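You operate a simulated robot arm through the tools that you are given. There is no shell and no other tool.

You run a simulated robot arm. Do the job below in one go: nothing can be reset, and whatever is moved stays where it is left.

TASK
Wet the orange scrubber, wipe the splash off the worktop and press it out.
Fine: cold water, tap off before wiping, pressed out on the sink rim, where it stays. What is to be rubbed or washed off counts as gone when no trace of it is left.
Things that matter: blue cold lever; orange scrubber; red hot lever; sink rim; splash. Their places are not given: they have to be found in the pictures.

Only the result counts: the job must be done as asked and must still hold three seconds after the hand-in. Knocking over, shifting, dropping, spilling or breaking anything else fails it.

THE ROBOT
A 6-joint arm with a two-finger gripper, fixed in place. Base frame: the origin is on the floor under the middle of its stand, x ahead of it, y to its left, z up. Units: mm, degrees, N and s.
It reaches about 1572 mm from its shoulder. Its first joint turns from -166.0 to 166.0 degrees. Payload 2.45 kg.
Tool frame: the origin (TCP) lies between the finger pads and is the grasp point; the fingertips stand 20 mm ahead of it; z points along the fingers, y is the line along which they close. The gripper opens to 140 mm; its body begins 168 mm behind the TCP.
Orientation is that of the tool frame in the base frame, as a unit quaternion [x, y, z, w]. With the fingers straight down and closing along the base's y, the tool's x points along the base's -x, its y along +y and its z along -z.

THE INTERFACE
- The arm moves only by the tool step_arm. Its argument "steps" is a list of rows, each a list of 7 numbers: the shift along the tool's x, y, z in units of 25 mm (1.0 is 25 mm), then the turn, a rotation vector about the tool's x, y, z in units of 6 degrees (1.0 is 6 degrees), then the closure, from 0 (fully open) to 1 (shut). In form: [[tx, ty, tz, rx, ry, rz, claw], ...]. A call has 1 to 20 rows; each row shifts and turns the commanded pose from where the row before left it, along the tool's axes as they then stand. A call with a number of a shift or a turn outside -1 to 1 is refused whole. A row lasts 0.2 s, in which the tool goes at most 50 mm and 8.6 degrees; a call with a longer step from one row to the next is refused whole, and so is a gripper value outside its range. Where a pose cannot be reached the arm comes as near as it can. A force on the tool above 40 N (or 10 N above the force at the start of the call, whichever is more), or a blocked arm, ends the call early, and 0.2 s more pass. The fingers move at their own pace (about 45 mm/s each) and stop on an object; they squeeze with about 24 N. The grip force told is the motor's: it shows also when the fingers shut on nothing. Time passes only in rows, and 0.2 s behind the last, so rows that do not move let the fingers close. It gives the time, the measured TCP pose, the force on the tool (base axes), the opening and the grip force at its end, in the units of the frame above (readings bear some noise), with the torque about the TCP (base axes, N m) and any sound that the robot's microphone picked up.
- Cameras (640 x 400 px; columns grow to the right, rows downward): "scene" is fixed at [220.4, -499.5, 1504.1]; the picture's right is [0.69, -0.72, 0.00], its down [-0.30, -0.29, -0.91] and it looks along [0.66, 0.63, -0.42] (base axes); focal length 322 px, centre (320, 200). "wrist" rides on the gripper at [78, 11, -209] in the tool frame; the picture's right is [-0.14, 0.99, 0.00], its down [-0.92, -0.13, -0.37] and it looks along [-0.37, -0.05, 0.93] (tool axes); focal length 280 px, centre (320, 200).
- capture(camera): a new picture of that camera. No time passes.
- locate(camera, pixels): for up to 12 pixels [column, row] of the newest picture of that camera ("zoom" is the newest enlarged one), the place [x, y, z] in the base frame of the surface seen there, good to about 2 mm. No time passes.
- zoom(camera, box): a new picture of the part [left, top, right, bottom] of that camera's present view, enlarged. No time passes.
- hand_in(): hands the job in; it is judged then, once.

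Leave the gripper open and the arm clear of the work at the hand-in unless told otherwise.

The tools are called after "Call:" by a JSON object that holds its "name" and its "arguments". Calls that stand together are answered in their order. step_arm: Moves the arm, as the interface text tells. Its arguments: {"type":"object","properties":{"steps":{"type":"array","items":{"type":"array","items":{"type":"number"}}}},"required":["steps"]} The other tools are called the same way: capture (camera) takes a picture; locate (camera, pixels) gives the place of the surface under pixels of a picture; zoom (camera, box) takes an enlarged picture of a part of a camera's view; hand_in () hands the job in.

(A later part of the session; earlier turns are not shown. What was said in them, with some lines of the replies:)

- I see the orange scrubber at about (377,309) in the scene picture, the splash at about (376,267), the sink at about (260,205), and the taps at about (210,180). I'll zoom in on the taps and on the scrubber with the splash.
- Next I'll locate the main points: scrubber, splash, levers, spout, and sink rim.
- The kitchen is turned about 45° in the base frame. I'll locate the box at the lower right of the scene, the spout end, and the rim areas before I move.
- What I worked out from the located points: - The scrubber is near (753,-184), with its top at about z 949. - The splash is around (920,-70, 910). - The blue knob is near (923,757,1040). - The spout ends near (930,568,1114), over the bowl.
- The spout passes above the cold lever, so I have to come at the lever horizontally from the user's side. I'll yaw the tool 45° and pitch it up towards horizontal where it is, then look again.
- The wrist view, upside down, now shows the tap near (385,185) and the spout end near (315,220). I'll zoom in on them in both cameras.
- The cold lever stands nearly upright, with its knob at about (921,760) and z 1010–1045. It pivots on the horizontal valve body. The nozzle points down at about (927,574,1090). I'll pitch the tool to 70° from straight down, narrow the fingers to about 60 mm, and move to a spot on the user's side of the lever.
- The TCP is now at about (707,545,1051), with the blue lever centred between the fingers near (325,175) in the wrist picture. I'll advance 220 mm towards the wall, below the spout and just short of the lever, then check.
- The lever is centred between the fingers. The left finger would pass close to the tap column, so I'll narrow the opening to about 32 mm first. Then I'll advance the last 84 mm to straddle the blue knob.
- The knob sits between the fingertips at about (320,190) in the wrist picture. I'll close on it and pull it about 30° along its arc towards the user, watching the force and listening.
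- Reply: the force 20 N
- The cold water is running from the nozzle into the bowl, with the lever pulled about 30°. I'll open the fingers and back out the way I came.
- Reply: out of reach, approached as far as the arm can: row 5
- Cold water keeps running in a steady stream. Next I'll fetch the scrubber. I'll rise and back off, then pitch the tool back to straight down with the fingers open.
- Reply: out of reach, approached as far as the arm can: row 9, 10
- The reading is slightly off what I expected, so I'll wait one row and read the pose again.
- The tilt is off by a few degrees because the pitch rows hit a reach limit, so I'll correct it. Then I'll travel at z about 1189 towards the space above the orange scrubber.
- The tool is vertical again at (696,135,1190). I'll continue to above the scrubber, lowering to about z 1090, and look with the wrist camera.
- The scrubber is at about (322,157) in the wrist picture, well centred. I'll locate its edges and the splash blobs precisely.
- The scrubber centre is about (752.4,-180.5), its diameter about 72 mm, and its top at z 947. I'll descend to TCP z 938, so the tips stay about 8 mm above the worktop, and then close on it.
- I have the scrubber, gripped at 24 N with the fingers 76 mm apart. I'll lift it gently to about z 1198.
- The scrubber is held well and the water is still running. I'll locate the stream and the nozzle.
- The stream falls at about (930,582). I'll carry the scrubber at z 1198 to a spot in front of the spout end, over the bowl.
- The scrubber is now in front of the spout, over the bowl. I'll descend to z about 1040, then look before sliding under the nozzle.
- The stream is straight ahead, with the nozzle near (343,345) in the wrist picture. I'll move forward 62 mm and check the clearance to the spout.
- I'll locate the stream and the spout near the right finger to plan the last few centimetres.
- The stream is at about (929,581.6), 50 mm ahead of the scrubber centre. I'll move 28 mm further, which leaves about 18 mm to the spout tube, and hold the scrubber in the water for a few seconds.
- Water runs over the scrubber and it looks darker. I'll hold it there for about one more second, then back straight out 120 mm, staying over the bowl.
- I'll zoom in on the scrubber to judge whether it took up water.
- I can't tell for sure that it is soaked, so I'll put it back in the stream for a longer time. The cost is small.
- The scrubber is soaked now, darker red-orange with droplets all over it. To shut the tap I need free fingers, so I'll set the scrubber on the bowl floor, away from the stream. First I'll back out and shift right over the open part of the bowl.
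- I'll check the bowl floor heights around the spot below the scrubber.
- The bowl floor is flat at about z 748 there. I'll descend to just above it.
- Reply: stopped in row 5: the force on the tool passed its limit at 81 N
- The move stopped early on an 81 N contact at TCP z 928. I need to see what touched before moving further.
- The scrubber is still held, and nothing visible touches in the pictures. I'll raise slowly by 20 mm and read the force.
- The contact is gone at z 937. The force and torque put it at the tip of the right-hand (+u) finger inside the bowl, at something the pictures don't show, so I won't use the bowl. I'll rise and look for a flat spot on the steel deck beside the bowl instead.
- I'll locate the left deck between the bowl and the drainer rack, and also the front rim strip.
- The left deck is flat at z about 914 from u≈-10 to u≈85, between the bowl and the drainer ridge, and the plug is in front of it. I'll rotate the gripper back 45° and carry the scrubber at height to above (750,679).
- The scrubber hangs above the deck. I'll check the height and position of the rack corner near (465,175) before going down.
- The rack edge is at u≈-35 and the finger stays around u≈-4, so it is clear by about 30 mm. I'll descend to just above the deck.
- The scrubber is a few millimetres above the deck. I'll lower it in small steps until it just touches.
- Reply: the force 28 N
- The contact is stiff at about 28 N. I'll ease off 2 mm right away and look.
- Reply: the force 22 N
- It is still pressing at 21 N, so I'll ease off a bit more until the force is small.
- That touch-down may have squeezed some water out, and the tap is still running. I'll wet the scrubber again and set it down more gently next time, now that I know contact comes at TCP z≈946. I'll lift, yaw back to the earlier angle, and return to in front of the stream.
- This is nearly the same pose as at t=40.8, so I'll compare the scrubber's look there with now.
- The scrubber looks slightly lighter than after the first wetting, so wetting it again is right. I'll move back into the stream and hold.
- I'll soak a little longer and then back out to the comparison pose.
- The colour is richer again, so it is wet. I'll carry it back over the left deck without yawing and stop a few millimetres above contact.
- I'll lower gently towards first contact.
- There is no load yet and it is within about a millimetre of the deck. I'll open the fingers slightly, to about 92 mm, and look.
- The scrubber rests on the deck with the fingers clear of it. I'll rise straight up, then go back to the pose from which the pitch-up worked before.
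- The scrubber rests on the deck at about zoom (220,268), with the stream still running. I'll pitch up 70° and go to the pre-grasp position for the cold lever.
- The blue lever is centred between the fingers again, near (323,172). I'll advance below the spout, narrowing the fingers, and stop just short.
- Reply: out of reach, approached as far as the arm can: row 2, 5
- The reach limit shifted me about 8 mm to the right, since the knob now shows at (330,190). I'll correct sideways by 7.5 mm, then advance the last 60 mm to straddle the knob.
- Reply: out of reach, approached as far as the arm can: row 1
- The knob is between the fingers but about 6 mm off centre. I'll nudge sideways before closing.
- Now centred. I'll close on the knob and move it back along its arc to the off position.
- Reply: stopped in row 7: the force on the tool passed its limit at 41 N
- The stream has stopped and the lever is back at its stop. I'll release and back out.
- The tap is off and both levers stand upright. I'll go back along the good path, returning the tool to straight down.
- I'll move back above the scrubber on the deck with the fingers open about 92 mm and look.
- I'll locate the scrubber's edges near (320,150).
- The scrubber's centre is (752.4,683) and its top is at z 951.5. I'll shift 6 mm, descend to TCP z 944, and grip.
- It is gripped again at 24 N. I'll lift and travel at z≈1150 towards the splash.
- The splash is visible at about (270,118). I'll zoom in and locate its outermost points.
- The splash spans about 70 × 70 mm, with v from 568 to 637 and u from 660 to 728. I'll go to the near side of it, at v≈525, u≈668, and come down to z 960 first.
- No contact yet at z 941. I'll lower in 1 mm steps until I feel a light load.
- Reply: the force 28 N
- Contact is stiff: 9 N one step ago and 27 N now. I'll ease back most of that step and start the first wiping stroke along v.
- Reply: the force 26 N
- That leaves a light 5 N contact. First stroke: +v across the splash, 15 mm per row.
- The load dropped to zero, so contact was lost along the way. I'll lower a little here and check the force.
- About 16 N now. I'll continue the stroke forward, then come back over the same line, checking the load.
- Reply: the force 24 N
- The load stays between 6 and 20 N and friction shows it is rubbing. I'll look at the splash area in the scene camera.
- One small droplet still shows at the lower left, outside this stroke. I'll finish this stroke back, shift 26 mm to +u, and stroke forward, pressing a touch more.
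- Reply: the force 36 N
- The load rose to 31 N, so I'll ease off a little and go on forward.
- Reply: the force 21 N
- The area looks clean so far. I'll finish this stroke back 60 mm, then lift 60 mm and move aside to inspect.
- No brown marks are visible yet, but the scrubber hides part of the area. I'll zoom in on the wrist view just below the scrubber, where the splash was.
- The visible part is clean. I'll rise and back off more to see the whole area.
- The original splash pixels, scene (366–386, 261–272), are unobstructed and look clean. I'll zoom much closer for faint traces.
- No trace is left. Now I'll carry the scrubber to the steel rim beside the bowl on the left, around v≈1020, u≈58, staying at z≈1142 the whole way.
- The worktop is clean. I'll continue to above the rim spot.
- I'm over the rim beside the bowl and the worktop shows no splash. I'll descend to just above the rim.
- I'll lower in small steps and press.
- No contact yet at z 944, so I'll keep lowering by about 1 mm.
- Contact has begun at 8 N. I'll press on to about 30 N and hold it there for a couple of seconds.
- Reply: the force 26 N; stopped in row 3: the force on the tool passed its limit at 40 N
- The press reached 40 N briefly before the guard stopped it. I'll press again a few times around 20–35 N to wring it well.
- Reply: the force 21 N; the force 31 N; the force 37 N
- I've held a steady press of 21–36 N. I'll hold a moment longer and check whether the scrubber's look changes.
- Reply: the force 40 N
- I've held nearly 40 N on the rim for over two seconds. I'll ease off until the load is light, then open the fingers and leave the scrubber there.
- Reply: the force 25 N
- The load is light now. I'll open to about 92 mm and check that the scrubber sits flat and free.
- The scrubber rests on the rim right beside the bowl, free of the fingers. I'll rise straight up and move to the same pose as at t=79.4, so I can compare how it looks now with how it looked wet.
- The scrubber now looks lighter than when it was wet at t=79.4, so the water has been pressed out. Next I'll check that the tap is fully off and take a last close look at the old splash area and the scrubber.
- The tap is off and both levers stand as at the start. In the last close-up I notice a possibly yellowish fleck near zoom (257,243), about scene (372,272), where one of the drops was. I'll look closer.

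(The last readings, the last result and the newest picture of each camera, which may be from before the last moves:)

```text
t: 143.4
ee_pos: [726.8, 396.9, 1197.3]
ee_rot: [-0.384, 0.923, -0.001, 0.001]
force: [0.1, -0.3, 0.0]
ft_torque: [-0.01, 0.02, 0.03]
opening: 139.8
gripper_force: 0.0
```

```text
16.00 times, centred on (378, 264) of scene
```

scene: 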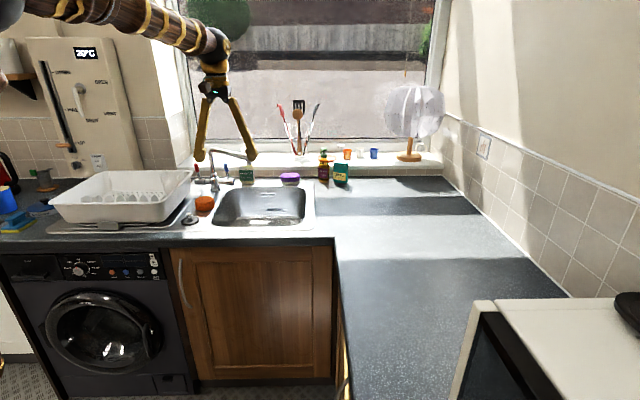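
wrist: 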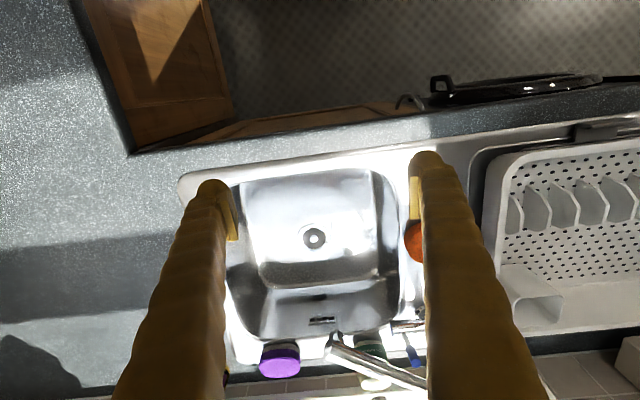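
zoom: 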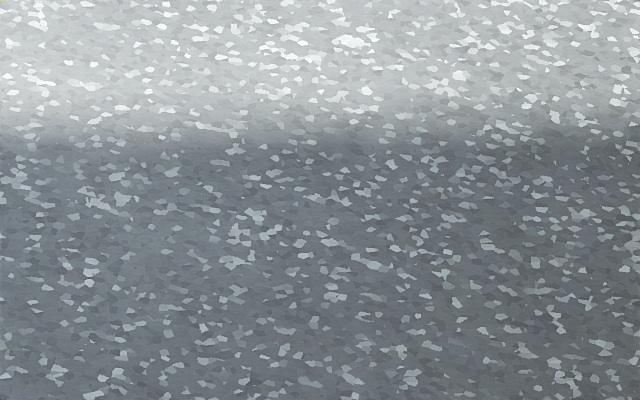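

The close-ups are too soft to settle it. I'll use the free gripper's wrist camera for a direct look from above the old splash area.

Call:
{"name": "step_arm", "arguments": {"steps": [[0.404, -0.973, 0.1, 0, 0, 0, 0], [0.404, -0.973, 0.1, 0, 0, 0, 0], [0.404, -0.973, 0.2, 0, 0, 0, 0], [0.404, -0.973, 0.3, 0, 0, 0, 0], [0.404, -0.973, 0.3, 0, 0, 0, 0], [0.404, -0.973, 0.3, 0, 0, 0, 0], [0.404, -0.973, 0.3, 0, 0, 0, 0], [0.404, -0.973, 0.3, 0, 0, 0, 0], [0.404, -0.973, 0.3, 0, 0, 0, 0], [0.404, -0.973, 0.3, 0, 0, 0, 0], [0.404, -0.973, 0.3, 0, 0, 0, 0], [0.404, -0.973, 0.3, 0, 0, 0, 0], [0.404, -0.973, 0.3, 0, 0, 0, 0], [0.404, -0.973, 0.3, 0, 0, 0, 0], [0.404, -0.973, 0.3, 0, 0, 0, 0], [0.404, -0.973, 0.3, 0, 0, 0, 0], [0.404, -0.973, 0.3, 0, 0, 0, 0], [0.404, -0.973, 0.3, 0, 0, 0, 0], [0.404, -0.973, 0.3, 0, 0, 0, 0]]}}

Call:
{"name": "capture", "arguments": {"camera": "wrist"}}

Call:
{"name": "zoom", "arguments": {"camera": "wrist", "box": [230, 100, 410, 230]}}

```text
t: 147.4
ee_pos: [918.6, -63.9, 1067.4]
ee_rot: [-0.384, 0.923, 0.0, 0.002]
force: [0.1, -0.3, 0.5]
ft_torque: [0.0, -0.02, 0.0]
opening: 140.0
gripper_force: 0.1
```

```text
taken
```

wrist: 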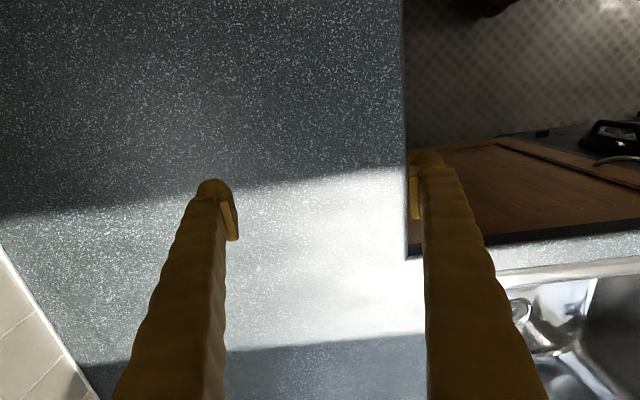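

```text
3.08 times, centred on (320, 165) of wrist
```

zoom: 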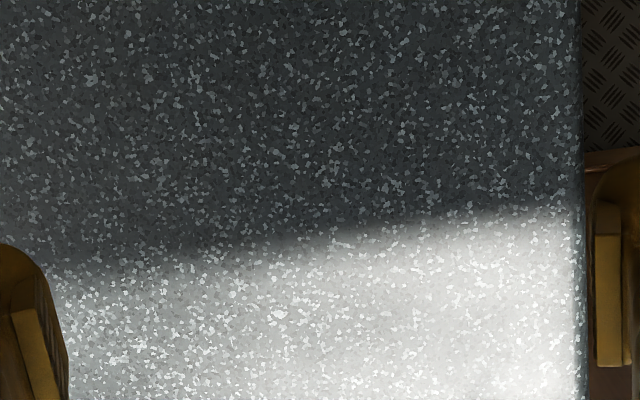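

The spot looks clean from above. I'll zoom in once more across the whole old splash extent.

Call:
{"name": "zoom", "arguments": {"camera": "wrist", "box": [270, 120, 366, 180]}}

Call:
{"name": "zoom", "arguments": {"camera": "wrist", "box": [270, 150, 366, 210]}}

Call:
{"name": "locate", "arguments": {"camera": "wrist", "pixels": [[280, 130], [360, 130], [320, 150], [280, 180], [360, 180]]}}

```text
6.67 times, centred on (318, 150) of wrist
```

zoom: 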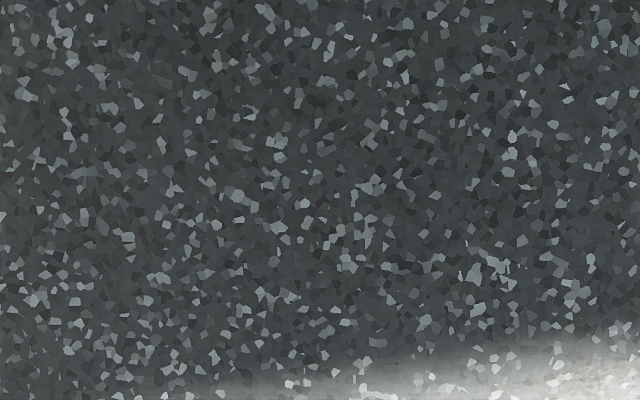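

```text
6.67 times, centred on (318, 180) of wrist
```

zoom: 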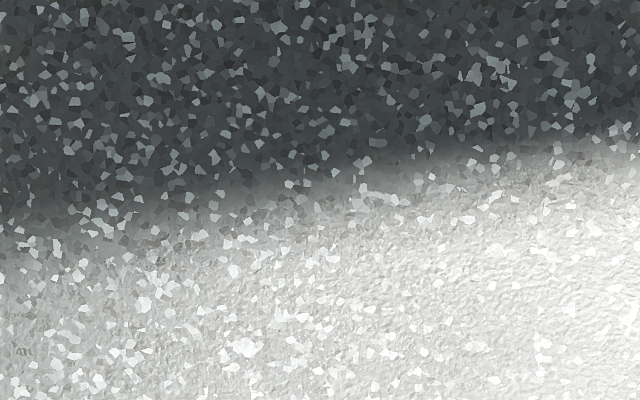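

```text
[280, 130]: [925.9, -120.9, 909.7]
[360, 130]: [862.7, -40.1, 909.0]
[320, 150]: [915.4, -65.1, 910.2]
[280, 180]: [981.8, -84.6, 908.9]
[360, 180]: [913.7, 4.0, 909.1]
```

The whole area, centred on (915,-65), is free of marks. The tap is off, the scrubber is pressed out and resting on the rim, and nothing else has moved. I'll raise the open gripper clear of the worktop.

Call:
{"name": "step_arm", "arguments": {"steps": [[0, 0, -1, 0, 0, 0, 0], [0, 0, -1, 0, 0, 0, 0], [0, 0, -1, 0, 0, 0, 0], [0, 0, -1, 0, 0, 0, 0], [0, 0, -1, 0, 0, 0, 0], [0, 0, -1, 0, 0, 0, 0], [0, 0, 0, 0, 0, 0, 0]]}}

Call:
{"name": "capture", "arguments": {"camera": "scene"}}

Call:
{"name": "zoom", "arguments": {"camera": "scene", "box": [150, 130, 350, 240]}}

```text
t: 149.0
ee_pos: [917.8, -63.3, 1218.2]
ee_rot: [-0.384, 0.923, 0.001, 0.002]
force: [0.1, -0.4, 0.8]
ft_torque: [0.01, -0.01, -0.01]
opening: 140.1
gripper_force: 0.2
```

```text
taken
```

scene: 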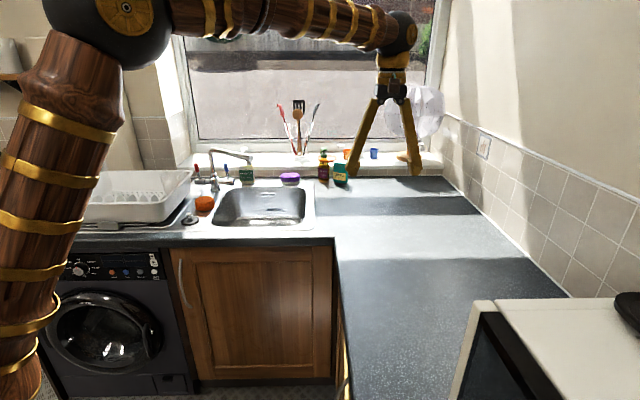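

```text
3.20 times, centred on (250, 185) of scene
```

zoom: 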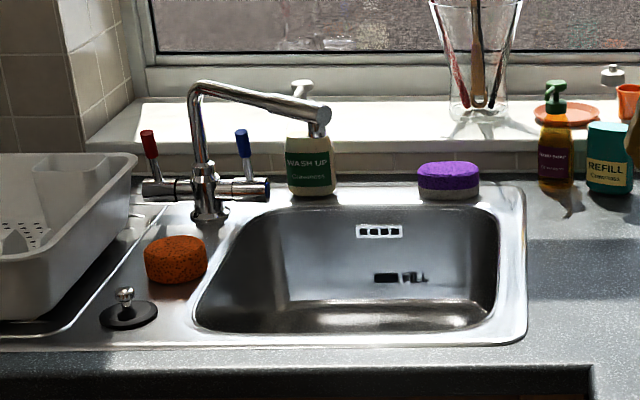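

The final check is good: tap off, splash gone, scrubber on the sink rim, everything else in place, and the gripper open and clear. I'm handing in.

Call:
{"name": "hand_in", "arguments": {}}

```text
The job is handed in.
```

I wetted the orange scrubber under cold water, wiped the splash off the worktop, and pressed the scrubber out on the sink rim, where it now rests. I've handed the job in but haven't seen a verdict.

- **Water:** I used only the blue cold lever. It was back at its stop and the stream had stopped before I wiped. I wetted the scrubber twice, because I pressed it too hard while setting it down beside the bowl and may have squeezed some water out.
- **Splash:** close-up pictures from both cameras show no marks left where it was.
- **Pressing out:** I pressed the scrubber onto the flat steel just left of the bowl, building from about 20 to nearly 40 N over about two seconds. It looked lighter afterwards, but the pictures can't prove how much water is left. I took that flat steel to be the sink rim.
- **Unexpected contact:** when I tried to lower the scrubber into the bowl, the gripper hit something the cameras didn't show and stopped at 81 N. I backed off and stayed out of the bowl after that. The scrubber stayed in the grip, and I saw nothing moved or damaged.

In the final picture the plug, bottles, purple sponge and red lever look as they did at the start. The gripper is open and clear of the worktop.
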